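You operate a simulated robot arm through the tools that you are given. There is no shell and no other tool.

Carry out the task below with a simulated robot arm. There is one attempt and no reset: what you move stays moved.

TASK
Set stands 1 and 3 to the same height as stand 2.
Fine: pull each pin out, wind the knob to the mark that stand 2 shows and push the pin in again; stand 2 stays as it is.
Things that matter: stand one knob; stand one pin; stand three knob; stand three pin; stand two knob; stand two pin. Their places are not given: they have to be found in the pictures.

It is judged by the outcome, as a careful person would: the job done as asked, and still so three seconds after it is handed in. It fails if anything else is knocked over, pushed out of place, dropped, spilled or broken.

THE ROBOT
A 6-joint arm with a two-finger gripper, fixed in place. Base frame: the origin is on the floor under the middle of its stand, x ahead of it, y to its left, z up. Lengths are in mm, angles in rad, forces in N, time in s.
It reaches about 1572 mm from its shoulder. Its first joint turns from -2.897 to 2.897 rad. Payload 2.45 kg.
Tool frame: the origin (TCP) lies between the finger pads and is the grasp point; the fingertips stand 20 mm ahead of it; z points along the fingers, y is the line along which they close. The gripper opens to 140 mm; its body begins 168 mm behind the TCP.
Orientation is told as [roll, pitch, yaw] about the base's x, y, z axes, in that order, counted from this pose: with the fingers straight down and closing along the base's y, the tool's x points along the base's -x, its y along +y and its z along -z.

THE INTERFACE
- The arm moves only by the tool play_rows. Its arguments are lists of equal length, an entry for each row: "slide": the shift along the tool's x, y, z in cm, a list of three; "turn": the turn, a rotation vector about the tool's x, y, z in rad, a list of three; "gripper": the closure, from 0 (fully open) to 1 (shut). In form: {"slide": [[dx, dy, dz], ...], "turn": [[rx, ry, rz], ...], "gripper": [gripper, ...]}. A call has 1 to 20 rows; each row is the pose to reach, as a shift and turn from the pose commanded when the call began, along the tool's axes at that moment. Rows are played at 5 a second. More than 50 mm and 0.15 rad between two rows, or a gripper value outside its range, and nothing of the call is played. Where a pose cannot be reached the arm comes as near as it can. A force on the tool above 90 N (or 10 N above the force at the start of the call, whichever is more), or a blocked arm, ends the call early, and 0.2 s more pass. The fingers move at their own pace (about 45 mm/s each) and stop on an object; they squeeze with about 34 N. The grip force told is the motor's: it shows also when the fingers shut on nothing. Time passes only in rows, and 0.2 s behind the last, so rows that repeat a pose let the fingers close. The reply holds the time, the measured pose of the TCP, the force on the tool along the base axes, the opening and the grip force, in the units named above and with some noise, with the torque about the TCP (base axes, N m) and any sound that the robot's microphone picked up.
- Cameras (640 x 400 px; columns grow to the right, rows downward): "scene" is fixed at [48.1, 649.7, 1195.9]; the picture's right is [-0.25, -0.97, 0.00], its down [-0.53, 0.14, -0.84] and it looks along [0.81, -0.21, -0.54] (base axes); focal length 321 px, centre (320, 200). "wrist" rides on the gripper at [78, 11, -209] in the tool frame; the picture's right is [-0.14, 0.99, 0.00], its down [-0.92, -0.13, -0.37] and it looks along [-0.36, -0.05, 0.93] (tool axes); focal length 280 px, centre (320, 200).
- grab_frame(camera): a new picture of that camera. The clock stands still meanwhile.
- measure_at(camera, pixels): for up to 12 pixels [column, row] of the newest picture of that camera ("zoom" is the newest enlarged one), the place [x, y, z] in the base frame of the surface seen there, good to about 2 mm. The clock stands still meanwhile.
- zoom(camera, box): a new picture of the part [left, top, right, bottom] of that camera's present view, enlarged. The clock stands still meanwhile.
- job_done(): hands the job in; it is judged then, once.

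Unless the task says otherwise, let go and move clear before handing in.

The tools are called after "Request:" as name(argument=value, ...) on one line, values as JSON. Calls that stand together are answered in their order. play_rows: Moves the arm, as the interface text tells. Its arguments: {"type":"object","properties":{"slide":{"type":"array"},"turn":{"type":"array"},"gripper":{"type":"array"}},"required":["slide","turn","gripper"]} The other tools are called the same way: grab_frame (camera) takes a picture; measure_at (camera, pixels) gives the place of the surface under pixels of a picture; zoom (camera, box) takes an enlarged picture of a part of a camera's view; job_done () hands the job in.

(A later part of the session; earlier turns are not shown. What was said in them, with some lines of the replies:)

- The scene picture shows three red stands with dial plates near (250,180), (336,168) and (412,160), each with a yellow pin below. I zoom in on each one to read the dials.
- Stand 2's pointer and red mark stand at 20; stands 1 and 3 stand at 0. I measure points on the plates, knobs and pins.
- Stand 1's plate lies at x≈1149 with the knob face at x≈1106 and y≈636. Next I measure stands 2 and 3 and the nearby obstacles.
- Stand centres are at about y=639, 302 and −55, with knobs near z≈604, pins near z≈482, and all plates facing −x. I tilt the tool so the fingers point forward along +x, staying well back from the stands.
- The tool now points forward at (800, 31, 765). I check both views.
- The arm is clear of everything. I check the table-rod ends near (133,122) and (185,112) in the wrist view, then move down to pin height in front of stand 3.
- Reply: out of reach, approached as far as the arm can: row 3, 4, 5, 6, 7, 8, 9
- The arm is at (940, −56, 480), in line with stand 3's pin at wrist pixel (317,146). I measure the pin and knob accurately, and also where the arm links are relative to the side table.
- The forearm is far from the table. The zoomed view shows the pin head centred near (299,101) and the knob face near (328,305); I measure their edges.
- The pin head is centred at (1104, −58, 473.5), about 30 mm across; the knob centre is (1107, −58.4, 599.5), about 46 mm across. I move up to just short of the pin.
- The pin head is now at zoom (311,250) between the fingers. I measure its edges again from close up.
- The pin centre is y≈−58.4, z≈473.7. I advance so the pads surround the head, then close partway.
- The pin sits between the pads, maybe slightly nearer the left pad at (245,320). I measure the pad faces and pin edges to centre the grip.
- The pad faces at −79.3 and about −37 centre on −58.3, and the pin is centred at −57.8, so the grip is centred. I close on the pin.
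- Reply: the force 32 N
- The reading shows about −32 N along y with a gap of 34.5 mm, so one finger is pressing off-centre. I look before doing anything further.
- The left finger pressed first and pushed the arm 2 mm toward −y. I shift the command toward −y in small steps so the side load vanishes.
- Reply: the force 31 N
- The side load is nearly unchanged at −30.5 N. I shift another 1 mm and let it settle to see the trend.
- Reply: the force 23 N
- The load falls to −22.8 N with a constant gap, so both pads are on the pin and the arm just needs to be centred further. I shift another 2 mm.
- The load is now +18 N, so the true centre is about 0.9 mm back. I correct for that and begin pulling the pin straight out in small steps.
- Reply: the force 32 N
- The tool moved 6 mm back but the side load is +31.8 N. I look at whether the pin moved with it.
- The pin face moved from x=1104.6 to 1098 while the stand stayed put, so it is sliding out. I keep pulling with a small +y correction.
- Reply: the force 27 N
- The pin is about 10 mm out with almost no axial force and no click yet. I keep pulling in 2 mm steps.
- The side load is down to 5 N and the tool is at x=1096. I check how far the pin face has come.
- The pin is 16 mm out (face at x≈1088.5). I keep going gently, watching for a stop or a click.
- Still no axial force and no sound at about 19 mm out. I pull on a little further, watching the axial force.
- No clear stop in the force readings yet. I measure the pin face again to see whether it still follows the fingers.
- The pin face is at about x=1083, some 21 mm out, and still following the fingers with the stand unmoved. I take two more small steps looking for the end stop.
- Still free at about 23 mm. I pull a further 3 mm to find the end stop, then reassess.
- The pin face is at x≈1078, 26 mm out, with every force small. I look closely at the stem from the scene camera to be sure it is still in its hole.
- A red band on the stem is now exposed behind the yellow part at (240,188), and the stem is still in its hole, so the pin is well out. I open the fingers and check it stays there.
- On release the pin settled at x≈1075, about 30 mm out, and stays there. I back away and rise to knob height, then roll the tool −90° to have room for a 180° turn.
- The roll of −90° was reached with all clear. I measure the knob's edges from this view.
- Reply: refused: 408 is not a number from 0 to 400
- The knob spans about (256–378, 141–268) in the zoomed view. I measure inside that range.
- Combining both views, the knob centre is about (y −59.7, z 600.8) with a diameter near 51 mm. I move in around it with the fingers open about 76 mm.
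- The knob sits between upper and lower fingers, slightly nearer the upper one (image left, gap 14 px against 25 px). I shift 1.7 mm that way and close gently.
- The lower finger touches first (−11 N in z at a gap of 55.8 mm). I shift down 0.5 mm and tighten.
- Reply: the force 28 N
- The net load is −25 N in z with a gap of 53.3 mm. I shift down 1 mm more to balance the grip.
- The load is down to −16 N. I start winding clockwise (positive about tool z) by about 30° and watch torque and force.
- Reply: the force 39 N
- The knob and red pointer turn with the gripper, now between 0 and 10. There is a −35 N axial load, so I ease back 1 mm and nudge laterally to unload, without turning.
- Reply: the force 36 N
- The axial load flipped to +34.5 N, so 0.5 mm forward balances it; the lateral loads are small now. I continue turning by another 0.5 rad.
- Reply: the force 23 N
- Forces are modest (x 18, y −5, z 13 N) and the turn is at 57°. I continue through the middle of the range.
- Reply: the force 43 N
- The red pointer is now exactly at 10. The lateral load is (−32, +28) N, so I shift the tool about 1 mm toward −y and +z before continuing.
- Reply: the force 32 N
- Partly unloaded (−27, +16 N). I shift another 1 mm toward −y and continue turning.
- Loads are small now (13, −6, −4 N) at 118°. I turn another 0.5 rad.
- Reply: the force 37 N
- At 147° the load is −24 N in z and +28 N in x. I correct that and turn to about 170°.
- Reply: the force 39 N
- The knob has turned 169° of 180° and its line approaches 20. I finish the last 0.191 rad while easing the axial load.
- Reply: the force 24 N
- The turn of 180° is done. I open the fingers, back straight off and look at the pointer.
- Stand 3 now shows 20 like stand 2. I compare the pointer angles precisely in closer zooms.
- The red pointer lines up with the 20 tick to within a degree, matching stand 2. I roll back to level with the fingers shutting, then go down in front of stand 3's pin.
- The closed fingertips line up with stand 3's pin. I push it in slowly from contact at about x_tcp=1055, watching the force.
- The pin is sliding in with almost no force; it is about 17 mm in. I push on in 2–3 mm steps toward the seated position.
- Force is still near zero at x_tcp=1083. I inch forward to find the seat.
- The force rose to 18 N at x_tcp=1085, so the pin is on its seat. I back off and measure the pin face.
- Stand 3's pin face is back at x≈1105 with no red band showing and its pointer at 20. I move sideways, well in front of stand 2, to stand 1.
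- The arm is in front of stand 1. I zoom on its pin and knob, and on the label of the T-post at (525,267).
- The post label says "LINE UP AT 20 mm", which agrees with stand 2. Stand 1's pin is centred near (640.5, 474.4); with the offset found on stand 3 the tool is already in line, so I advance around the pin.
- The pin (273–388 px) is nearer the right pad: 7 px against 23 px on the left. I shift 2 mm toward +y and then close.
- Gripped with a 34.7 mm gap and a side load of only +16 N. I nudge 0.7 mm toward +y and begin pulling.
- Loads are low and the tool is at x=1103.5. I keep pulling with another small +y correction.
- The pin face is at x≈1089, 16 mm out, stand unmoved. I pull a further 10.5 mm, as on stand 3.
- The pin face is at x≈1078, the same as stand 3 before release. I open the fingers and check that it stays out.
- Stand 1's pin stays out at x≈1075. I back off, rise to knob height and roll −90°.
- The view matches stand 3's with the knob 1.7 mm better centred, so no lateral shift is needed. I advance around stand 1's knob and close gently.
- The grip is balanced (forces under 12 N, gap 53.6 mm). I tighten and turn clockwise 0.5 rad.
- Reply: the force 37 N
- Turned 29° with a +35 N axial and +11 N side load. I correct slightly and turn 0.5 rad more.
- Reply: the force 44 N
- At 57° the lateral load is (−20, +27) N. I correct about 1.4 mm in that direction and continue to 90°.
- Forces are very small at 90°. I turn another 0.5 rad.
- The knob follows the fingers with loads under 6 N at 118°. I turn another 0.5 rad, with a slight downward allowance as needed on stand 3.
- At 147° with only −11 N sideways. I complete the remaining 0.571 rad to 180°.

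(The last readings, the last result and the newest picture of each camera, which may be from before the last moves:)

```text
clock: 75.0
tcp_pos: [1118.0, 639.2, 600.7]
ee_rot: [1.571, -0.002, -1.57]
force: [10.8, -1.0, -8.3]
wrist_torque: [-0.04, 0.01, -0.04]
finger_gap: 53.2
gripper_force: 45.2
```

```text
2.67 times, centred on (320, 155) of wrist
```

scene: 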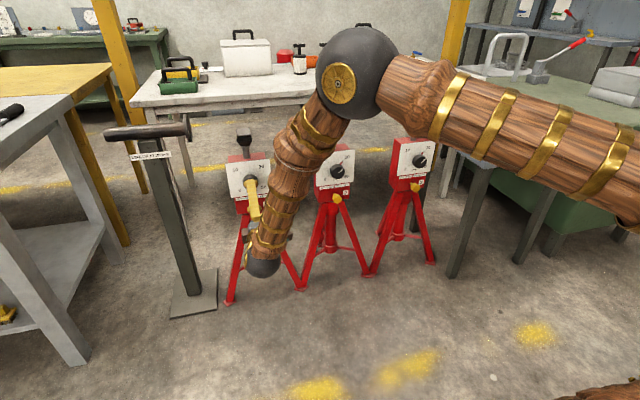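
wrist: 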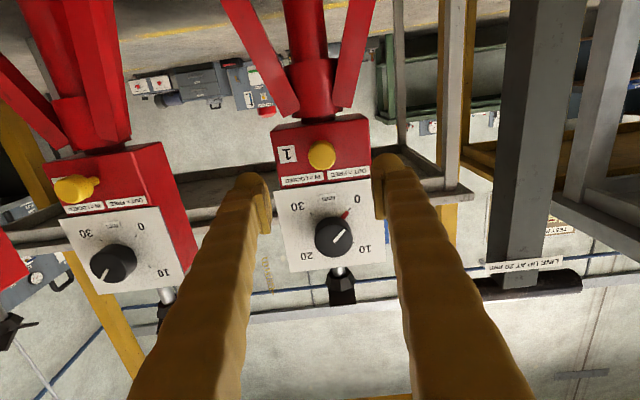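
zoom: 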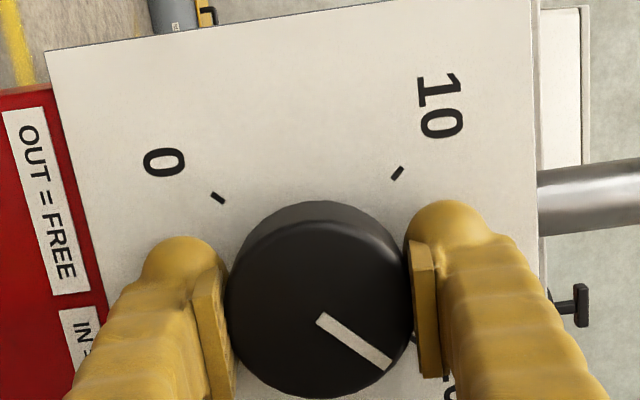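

The 180° turn is complete with low loads. I release, back off and check the pointer.

Request:
play_rows(slide=[[0, 0, 0], [0, 0, 0], [0, 0, 0], [0, 0, -3.5], [0, 0, -7], [0, 0, -10.3], [0, 0, -10.3]], turn=[[0, 0, 0], [0, 0, 0], [0, 0, 0], [0, 0, 0], [0, 0, 0], [0, 0, 0], [0, 0, 0]], gripper=[0.55, 0.45, 0.45, 0.45, 0.45, 0.45, 0.45])

Request:
zoom(camera="wrist", box=[300, 110, 350, 190])

Request:
zoom(camera="wrist", box=[220, 80, 420, 240])

Request:
grab_frame(camera="scene")

```text
clock: 76.6
tcp_pos: [1014.3, 640.8, 599.6]
ee_rot: [1.571, -0.001, -1.571]
force: [0.0, -0.5, 0.3]
wrist_torque: [0.02, -0.01, 0.03]
finger_gap: 76.9
gripper_force: 0.1
```

```text
5.00 times, centred on (325, 150) of wrist
```

zoom: 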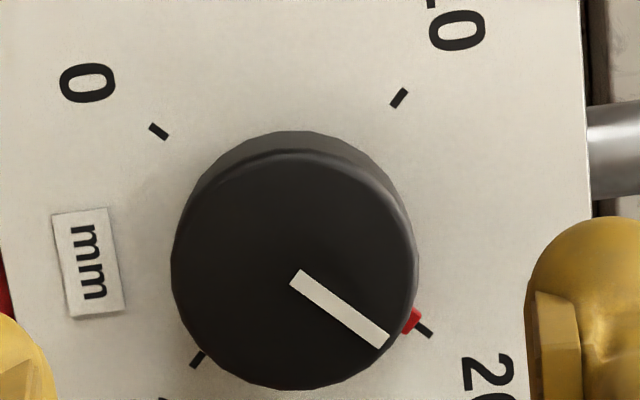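

```text
2.50 times, centred on (320, 160) of wrist
```

zoom: 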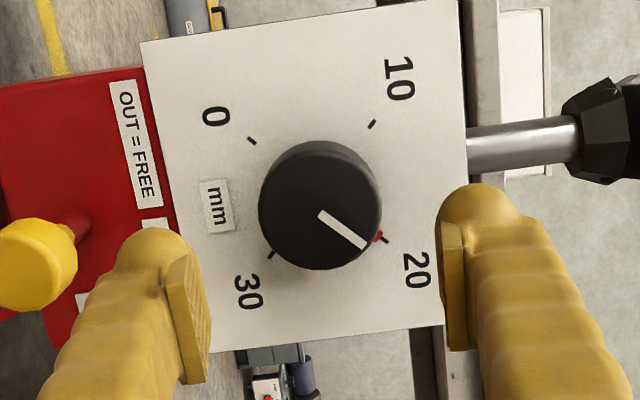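

```text
taken
```

scene: 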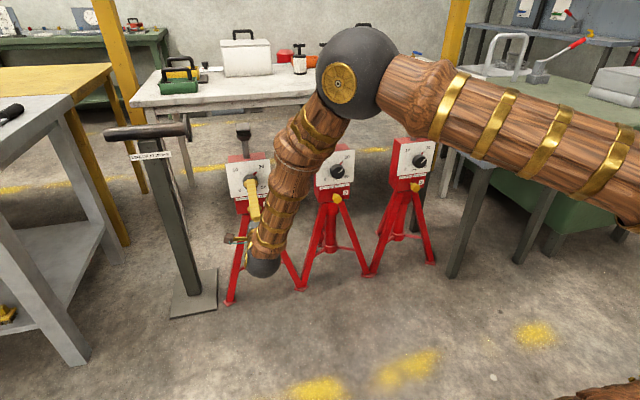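

Stand 1's red pointer lines up with the 20 tick just like stand 3. I roll back to level with shut fingers and go down to the pin.

Request:
play_rows(slide=[[0, 0, -1], [0, 0, -1], [0, 0, -1], [0, 0, -1], [0, 0, -1], [0, 0, -1], [0, 0, -1], [0, 0, -1], [0, 0, -1], [0, 0, -1], [0, 0, -1], [0, 0, -1], [0, 0, -1]], turn=[[0, 0, -0.131], [0, 0, -0.262], [0, 0, -0.393], [0, 0, -0.524], [0, 0, -0.654], [0, 0, -0.785], [0, 0, -0.916], [0, 0, -1.047], [0, 0, -1.178], [0, 0, -1.309], [0, 0, -1.44], [0, 0, -1.571], [0, 0, -1.571]], gripper=[0.5, 0.6, 0.7, 0.8, 0.9, 1, 1, 1, 1, 1, 1, 1, 1])

Request:
play_rows(slide=[[4, 0, 0], [8, 0, 0], [12.6, 0, 0], [12.6, 0, 0], [12.6, 0, 0]], turn=[[0, 0, 0], [0, 0, 0], [0, 0, 0], [0, 0, 0], [0, 0, 0]], gripper=[1, 1, 1, 1, 1])

Request:
zoom(camera="wrist", box=[240, 80, 400, 260])

```text
clock: 79.4
tcp_pos: [1005.5, 639.1, 600.2]
ee_rot: [-1.57, -1.568, 1.569]
force: [0.7, 0.1, 0.9]
wrist_torque: [-0.01, 0.0, -0.01]
finger_gap: 0.1
gripper_force: 29.8
```

```text
clock: 80.6
tcp_pos: [1005.2, 640.0, 473.7]
ee_rot: [-1.538, -1.569, 1.536]
force: [-0.7, -0.2, 0.5]
wrist_torque: [0.03, 0.0, -0.04]
finger_gap: 0.0
gripper_force: 29.5
```

```text
2.22 times, centred on (320, 170) of wrist
```

zoom: 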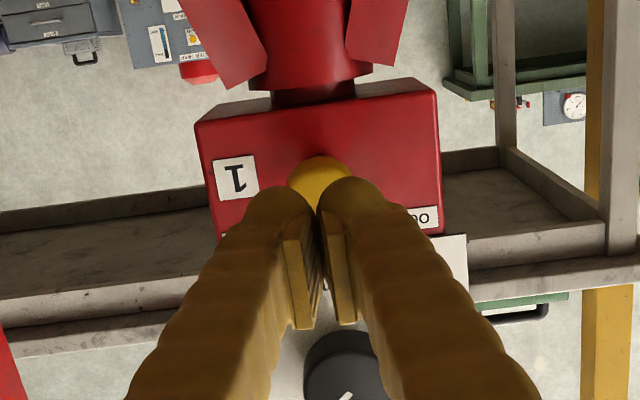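

The closed fingertips line up with stand 1's pin head at (320,180). I push it in slowly, as on stand 3.

Request:
play_rows(slide=[[0, 0, 2.5], [0, 0, 4.5], [0, 0, 5.0], [0, 0, 5.4], [0, 0, 5.8], [0, 0, 6.2], [0, 0, 6.6], [0, 0, 6.9], [0, 0, 7.2], [0, 0, 7.5], [0, 0, 7.7], [0, 0, 7.7]], turn=[[0, 0, 0], [0, 0, 0], [0, 0, 0], [0, 0, 0], [0, 0, 0], [0, 0, 0], [0, 0, 0], [0, 0, 0], [0, 0, 0], [0, 0, 0], [0, 0, 0], [0, 0, 0]], gripper=[1, 1, 1, 1, 1, 1, 1, 1, 1, 1, 1, 1])

```text
clock: 83.2
tcp_pos: [1082.7, 638.8, 473.5]
ee_rot: [-1.547, -1.57, 1.547]
force: [-0.2, 0.5, -0.6]
wrist_torque: [0.04, 0.04, 0.02]
finger_gap: 0.0
gripper_force: 29.4
```

The tool is at x=1082.7 with no load yet. I inch on to the seat at about 1085.

Request:
play_rows(slide=[[0, 0, 0.1], [0, 0, 0.2], [0, 0, 0.28], [0, 0, 0.28]], turn=[[0, 0, 0], [0, 0, 0], [0, 0, 0], [0, 0, 0]], gripper=[1, 1, 1, 1])

```text
clock: 84.2
tcp_pos: [1084.4, 638.2, 475.0]
ee_rot: [-1.579, -1.57, 1.579]
force: [0.0, -1.3, 0.4]
wrist_torque: [0.0, 0.03, -0.02]
finger_gap: 0.0
gripper_force: 29.6
```

Still no seat contact. I take two more half-millimetre-to-millimetre steps.

Request:
play_rows(slide=[[0, 0, 0.06], [0, 0, 0.12], [0, 0, 0.12]], turn=[[0, 0, 0], [0, 0, 0], [0, 0, 0]], gripper=[1, 1, 1])

Request:
zoom(camera="wrist", box=[240, 80, 400, 260])

```text
clock: 85.0
tcp_pos: [1086.0, 638.4, 474.2]
ee_rot: [-1.503, -1.569, 1.503]
force: [-37.1, -12.5, 8.9]
wrist_torque: [0.01, -0.2, -0.24]
finger_gap: 6.1
gripper_force: 29.6
```

```text
2.22 times, centred on (320, 170) of wrist
```

zoom: 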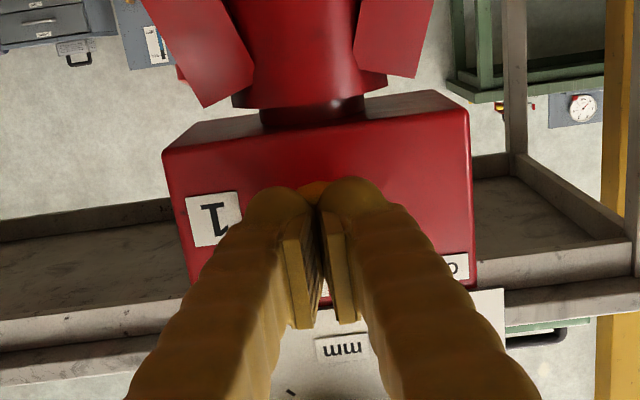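

The axial load rose to 37 N, so the pin is firmly seated. I back away and verify its position.

Request:
play_rows(slide=[[0, 0, -1], [0, 0, -4], [0, 0, -8], [0, 0, -12], [0, 0, -12]], turn=[[0, 0, 0], [0, 0, 0], [0, 0, 0], [0, 0, 0], [0, 0, 0]], gripper=[1, 0.9, 0.6, 0.2, 0.2])

Request:
zoom(camera="wrist", box=[240, 80, 400, 280])

Request:
measure_at(camera="zoom", pixels=[[310, 150], [325, 150], [315, 140], [320, 165]])

Request:
grab_frame(camera="wrist")

Request:
grab_frame(camera="scene")

```text
clock: 86.2
tcp_pos: [966.4, 638.4, 474.7]
ee_rot: [-1.754, -1.571, 1.754]
force: [-0.5, -0.1, 0.8]
wrist_torque: [0.0, 0.0, 0.02]
finger_gap: 83.3
gripper_force: 0.0
```

```text
2.00 times, centred on (320, 180) of wrist
```

zoom: 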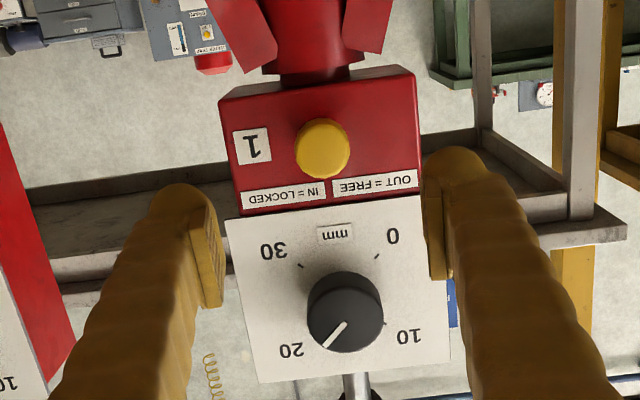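

```text
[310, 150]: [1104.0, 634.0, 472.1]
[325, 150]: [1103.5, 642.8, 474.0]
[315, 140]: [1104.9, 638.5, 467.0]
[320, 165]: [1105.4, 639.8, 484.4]
```

```text
taken
```

wrist: 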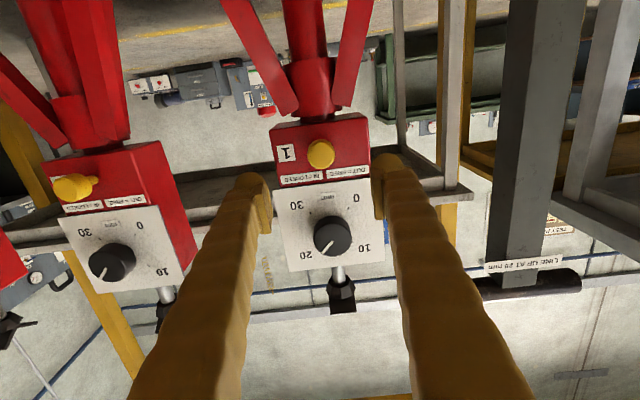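

```text
taken
```

scene: 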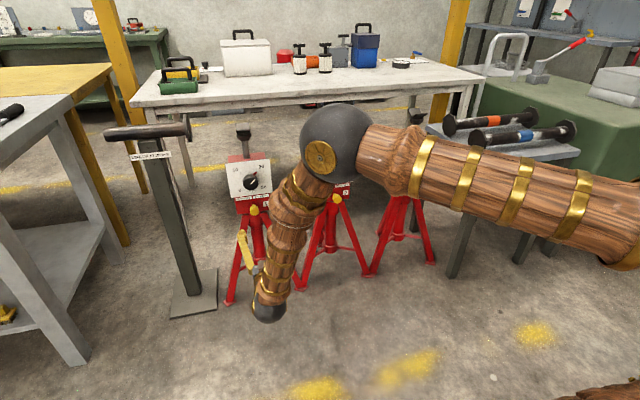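

Stand 1's pin face is back at x≈1104 and its pointer shows 20. I move the arm aside and up, clear of the stands, so I can compare all three in the scene view.

Request:
play_rows(slide=[[-1.5, -4.4, -0.3], [-3, -8.8, -0.6], [-4.5, -13.2, -0.9], [-6, -17.6, -1.2], [-7.5, -22, -1.5], [-9, -26.4, -1.8], [-10.5, -30.8, -2.1], [-12, -35.2, -2.4], [-13.5, -39.6, -2.7], [-15, -44, -3], [-16.5, -48.4, -3.3], [-18, -52.8, -3.6], [-19.5, -57.2, -3.9], [-21, -61.6, -4.2], [-22.5, -66, -4.5], [-24, -70, -4.8], [-24, -70, -4.8]], turn=[[0, 0, 0], [0, 0, 0], [0, 0, 0], [0, 0, 0], [0, 0, 0], [0, 0, 0], [0, 0, 0], [0, 0, 0], [0, 0, 0], [0, 0, 0], [0, 0, 0], [0, 0, 0], [0, 0, 0], [0, 0, 0], [0, 0, 0], [0, 0, 0], [0, 0, 0]], gripper=[0.2, 0.2, 0.2, 0.2, 0.2, 0.2, 0.2, 0.2, 0.2, 0.2, 0.2, 0.2, 0.2, 0.2, 0.2, 0.2, 0.2])

Request:
grab_frame(camera="scene")

Request:
grab_frame(camera="wrist")

```text
clock: 89.8
tcp_pos: [917.9, -61.3, 714.3]
ee_rot: [-1.428, -1.568, 1.429]
force: [0.5, -0.3, -0.6]
wrist_torque: [0.0, 0.01, 0.04]
finger_gap: 112.2
gripper_force: 0.1
```

```text
taken
```

scene: 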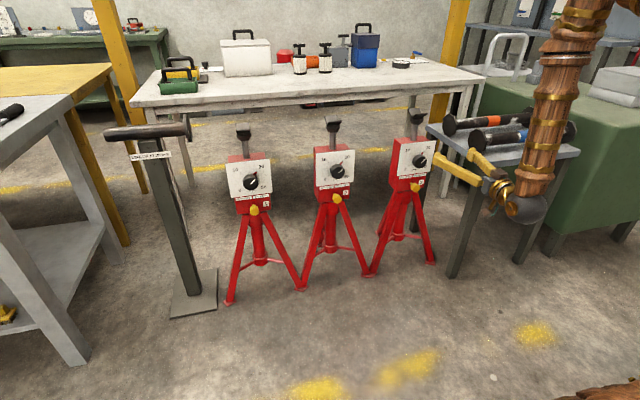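

```text
taken
```

wrist: 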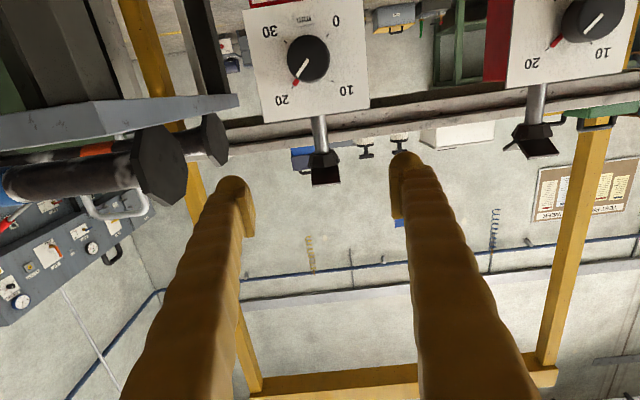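

All three stands are visible now. I zoom on each dial to compare pointers and on the saddles to compare heights.

Request:
zoom(camera="scene", box=[222, 125, 282, 220])

Request:
measure_at(camera="scene", pixels=[[243, 137], [243, 133], [333, 127], [333, 123], [415, 118], [415, 122], [254, 211], [337, 199], [417, 188]])

Request:
zoom(camera="scene", box=[306, 115, 366, 210])

Request:
zoom(camera="scene", box=[386, 105, 446, 200])

```text
4.21 times, centred on (252, 172) of scene
```

zoom: 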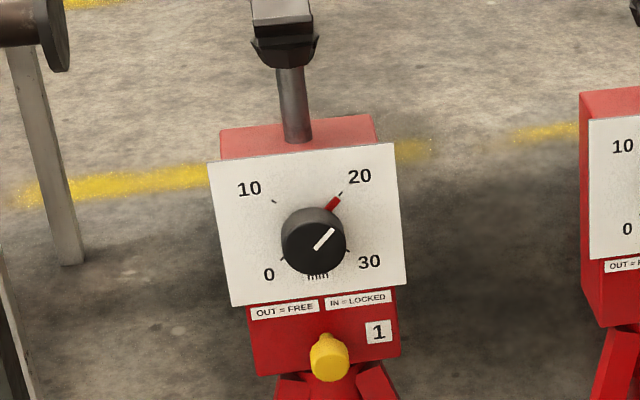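

```text
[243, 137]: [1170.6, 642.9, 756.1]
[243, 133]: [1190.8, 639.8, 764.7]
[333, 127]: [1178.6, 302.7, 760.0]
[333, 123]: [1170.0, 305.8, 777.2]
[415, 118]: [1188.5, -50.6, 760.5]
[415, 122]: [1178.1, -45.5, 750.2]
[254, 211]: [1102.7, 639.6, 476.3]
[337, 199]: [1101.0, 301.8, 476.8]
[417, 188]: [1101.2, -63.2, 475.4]
```

```text
4.21 times, centred on (336, 162) of scene
```

zoom: 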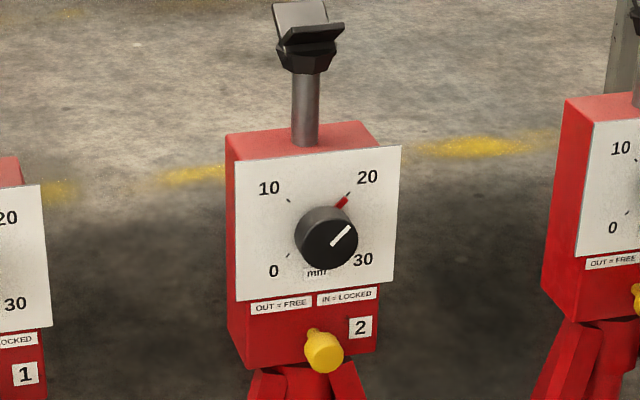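

```text
4.21 times, centred on (416, 152) of scene
```

zoom: 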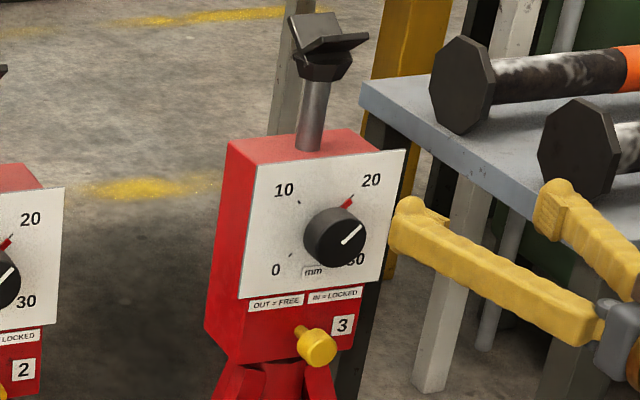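

All three red pointers stand on the 20 mark, and the pin faces are level (x≈1103, 1101 and 1101 for stands 1, 2 and 3). The arm is clear and the fingers are open, so I hand in the job.

Request:
job_done()

```text
The job is handed in.
```

Stands 1 and 3 are now set to 20 mm, the same mark as stand 2, and I've handed the job in. I don't have the judge's verdict, only my own final checks.

- **Knobs:** I turned each one 180° from 0. In the last pictures the red pointers on stands 1 and 3 line up with the 20 tick, just as stand 2's does. The label on the post beside stand 1 also says "LINE UP AT 20 mm".
- **Pins:** I pulled both out, then pushed them back in until they seated. Their faces measure within about 2 mm of stand 2's pin, and no red band shows on their stems.
- **Everything else:** I didn't touch stand 2, and the pictures show nothing else moved. The gripper is open and clear of the stands.
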